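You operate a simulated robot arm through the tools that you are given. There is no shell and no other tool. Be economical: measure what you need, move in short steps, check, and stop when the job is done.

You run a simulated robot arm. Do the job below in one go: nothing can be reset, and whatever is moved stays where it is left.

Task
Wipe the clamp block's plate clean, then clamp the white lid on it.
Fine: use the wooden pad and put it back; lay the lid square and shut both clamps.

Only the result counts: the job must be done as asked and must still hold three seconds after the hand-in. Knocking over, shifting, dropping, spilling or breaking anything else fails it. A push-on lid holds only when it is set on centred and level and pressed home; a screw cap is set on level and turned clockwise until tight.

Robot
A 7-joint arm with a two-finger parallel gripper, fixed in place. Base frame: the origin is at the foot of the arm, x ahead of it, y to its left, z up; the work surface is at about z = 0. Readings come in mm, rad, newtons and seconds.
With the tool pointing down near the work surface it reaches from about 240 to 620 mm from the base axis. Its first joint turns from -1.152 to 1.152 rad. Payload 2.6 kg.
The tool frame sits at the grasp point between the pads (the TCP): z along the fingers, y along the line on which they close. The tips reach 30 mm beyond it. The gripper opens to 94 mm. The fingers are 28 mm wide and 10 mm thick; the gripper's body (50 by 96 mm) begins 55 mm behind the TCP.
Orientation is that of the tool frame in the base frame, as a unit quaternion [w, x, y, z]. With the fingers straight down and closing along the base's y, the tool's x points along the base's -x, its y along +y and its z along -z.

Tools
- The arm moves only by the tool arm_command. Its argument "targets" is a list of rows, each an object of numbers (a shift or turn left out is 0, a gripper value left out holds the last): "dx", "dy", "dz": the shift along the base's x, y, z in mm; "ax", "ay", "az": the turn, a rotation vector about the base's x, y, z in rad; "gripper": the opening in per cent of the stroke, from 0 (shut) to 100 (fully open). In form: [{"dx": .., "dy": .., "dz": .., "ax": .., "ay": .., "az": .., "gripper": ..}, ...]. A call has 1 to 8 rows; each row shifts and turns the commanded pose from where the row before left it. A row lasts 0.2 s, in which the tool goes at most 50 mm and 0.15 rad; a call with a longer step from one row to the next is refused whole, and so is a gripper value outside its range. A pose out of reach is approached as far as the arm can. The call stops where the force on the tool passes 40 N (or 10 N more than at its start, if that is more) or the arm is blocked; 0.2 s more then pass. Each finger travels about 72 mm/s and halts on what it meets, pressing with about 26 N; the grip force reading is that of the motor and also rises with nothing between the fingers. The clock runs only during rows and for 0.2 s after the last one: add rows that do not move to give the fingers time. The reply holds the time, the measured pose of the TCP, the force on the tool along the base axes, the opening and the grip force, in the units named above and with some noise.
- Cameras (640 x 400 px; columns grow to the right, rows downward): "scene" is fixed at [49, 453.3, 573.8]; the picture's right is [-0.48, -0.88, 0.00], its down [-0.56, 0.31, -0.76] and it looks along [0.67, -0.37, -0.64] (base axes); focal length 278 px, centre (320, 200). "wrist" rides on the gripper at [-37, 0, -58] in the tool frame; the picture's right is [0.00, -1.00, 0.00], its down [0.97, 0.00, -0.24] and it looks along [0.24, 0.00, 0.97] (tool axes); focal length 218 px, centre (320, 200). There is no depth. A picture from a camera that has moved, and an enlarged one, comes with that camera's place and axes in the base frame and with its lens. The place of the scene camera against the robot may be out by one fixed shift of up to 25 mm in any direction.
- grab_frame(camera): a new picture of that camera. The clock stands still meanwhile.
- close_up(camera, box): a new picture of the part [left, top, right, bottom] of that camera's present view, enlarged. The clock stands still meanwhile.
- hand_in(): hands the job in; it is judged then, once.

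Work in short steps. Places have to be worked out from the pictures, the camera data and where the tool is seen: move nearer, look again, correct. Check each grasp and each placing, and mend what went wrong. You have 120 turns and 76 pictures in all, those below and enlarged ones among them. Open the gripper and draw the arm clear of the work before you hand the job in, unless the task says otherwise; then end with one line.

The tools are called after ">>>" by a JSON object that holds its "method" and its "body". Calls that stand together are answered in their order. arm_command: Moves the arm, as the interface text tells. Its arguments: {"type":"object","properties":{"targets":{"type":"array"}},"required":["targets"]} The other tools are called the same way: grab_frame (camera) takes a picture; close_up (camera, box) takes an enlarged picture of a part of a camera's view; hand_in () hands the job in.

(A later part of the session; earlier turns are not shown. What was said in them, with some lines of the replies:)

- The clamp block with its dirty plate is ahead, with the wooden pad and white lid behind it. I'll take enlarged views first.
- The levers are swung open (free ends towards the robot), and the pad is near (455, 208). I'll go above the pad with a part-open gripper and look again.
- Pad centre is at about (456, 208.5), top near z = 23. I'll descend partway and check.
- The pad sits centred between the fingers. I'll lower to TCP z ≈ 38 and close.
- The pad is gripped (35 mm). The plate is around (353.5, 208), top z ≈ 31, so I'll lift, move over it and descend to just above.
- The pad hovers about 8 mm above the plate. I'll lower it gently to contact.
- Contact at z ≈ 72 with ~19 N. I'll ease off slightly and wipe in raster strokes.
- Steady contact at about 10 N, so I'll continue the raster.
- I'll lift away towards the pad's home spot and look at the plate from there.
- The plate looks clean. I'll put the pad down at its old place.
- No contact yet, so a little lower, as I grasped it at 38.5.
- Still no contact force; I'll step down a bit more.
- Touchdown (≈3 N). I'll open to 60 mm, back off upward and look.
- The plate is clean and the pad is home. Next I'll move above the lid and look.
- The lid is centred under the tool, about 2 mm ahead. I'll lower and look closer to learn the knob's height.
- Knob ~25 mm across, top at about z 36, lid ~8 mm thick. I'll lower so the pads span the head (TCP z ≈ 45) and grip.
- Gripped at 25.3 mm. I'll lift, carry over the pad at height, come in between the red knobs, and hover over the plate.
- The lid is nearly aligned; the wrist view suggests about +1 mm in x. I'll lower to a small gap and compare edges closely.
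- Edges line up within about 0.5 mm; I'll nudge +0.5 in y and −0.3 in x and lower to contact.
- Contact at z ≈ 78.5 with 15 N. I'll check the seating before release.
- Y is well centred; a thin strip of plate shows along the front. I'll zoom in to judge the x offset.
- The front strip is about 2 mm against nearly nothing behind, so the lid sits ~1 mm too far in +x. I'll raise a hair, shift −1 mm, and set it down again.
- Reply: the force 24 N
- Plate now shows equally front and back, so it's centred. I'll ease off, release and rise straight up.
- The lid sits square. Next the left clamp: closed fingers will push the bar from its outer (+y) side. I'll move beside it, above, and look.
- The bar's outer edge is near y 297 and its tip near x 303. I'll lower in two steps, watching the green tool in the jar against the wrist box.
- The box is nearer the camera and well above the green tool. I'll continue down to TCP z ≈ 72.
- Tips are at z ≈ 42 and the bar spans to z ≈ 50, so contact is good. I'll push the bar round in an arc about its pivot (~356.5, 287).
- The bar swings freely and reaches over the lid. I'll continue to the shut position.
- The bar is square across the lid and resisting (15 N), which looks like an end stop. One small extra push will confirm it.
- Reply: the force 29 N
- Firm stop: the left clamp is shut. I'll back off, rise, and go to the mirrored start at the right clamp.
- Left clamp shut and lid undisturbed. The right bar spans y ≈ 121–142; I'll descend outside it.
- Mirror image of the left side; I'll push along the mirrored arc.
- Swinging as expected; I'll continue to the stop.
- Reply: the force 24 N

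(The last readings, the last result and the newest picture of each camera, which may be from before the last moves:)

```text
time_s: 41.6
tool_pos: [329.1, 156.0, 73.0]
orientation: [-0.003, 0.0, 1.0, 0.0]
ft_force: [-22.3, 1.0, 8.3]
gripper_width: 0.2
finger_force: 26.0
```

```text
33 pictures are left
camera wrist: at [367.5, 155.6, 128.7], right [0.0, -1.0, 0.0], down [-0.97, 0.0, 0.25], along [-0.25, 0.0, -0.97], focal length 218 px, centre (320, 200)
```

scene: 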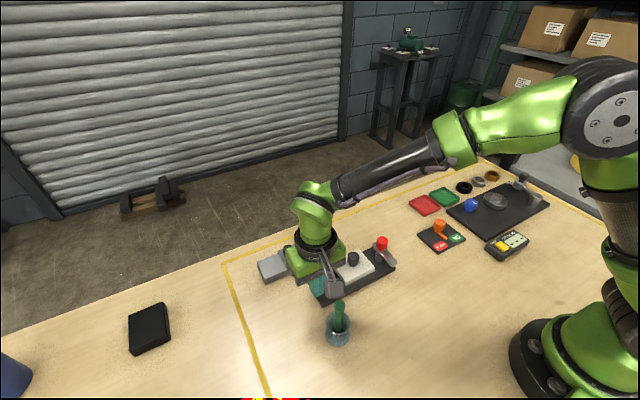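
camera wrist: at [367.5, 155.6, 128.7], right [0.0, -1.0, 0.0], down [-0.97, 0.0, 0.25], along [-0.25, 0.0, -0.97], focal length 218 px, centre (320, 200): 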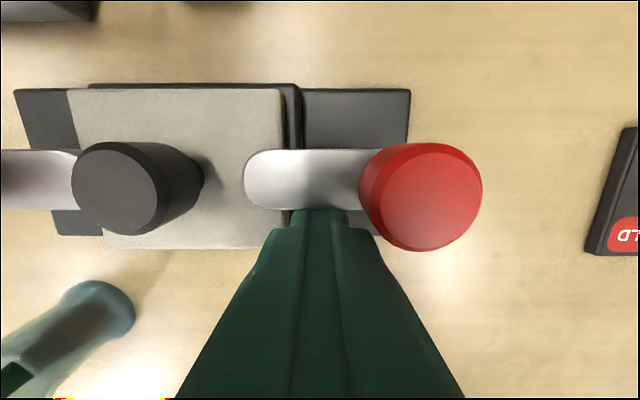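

The right clamp is against its stop (22 N). I'll back off, rise clear, open the gripper and take final views.

>>> {"method": "arm_command", "body": {"targets": [{"dx": -12}, {"dz": 40}, {"dz": 40}, {"dz": 45, "gripper": 64}, {"dz": 45}, {"dx": -20, "dy": -20, "gripper": 64}, {}]}}

>>> {"method": "grab_frame", "body": {"camera": "wrist"}}

>>> {"method": "close_up", "body": {"camera": "scene", "box": [250, 210, 410, 350]}}

```text
time_s: 43.2
tool_pos: [300.1, 136.8, 242.7]
orientation: [0.0, -0.001, 1.0, 0.0]
ft_force: [0.0, 1.1, -0.1]
gripper_width: 60.3
finger_force: 0.1
```

```text
32 pictures are left
camera wrist: at [337.3, 135.2, 299.5], right [0.0, -1.0, 0.0], down [-0.97, 0.0, 0.24], along [-0.24, 0.0, -0.97], focal length 218 px, centre (320, 200)
```

wrist: 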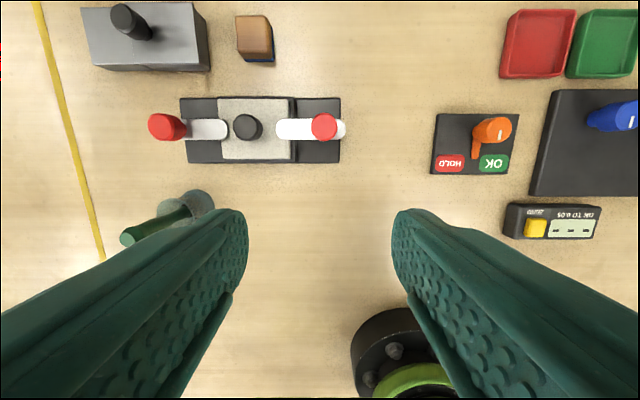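

```text
2.86 times, centred on (330, 280) of scene
camera zoom: at [49.0, 453.3, 573.8], right [-0.48, -0.88, 0.0], down [-0.56, 0.31, -0.76], along [0.67, -0.37, -0.64], focal length 793 px, centre (291, -29)
```

zoom: 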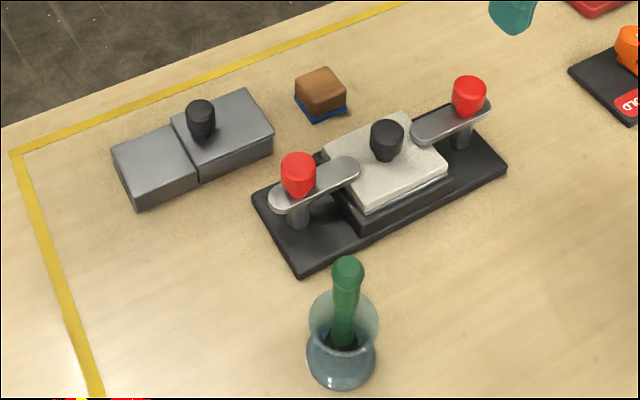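

The lid lies square, both bars are across it at their stops, the pad is home, the jar is untouched and the arm is clear. I'm handing in.

>>> {"method": "hand_in", "body": {}}

```text
The job is handed in.
```

I wiped the plate clean and put the wooden pad back. The white lid is laid square on the plate, both clamps are shut against their stops, and the job is handed in.
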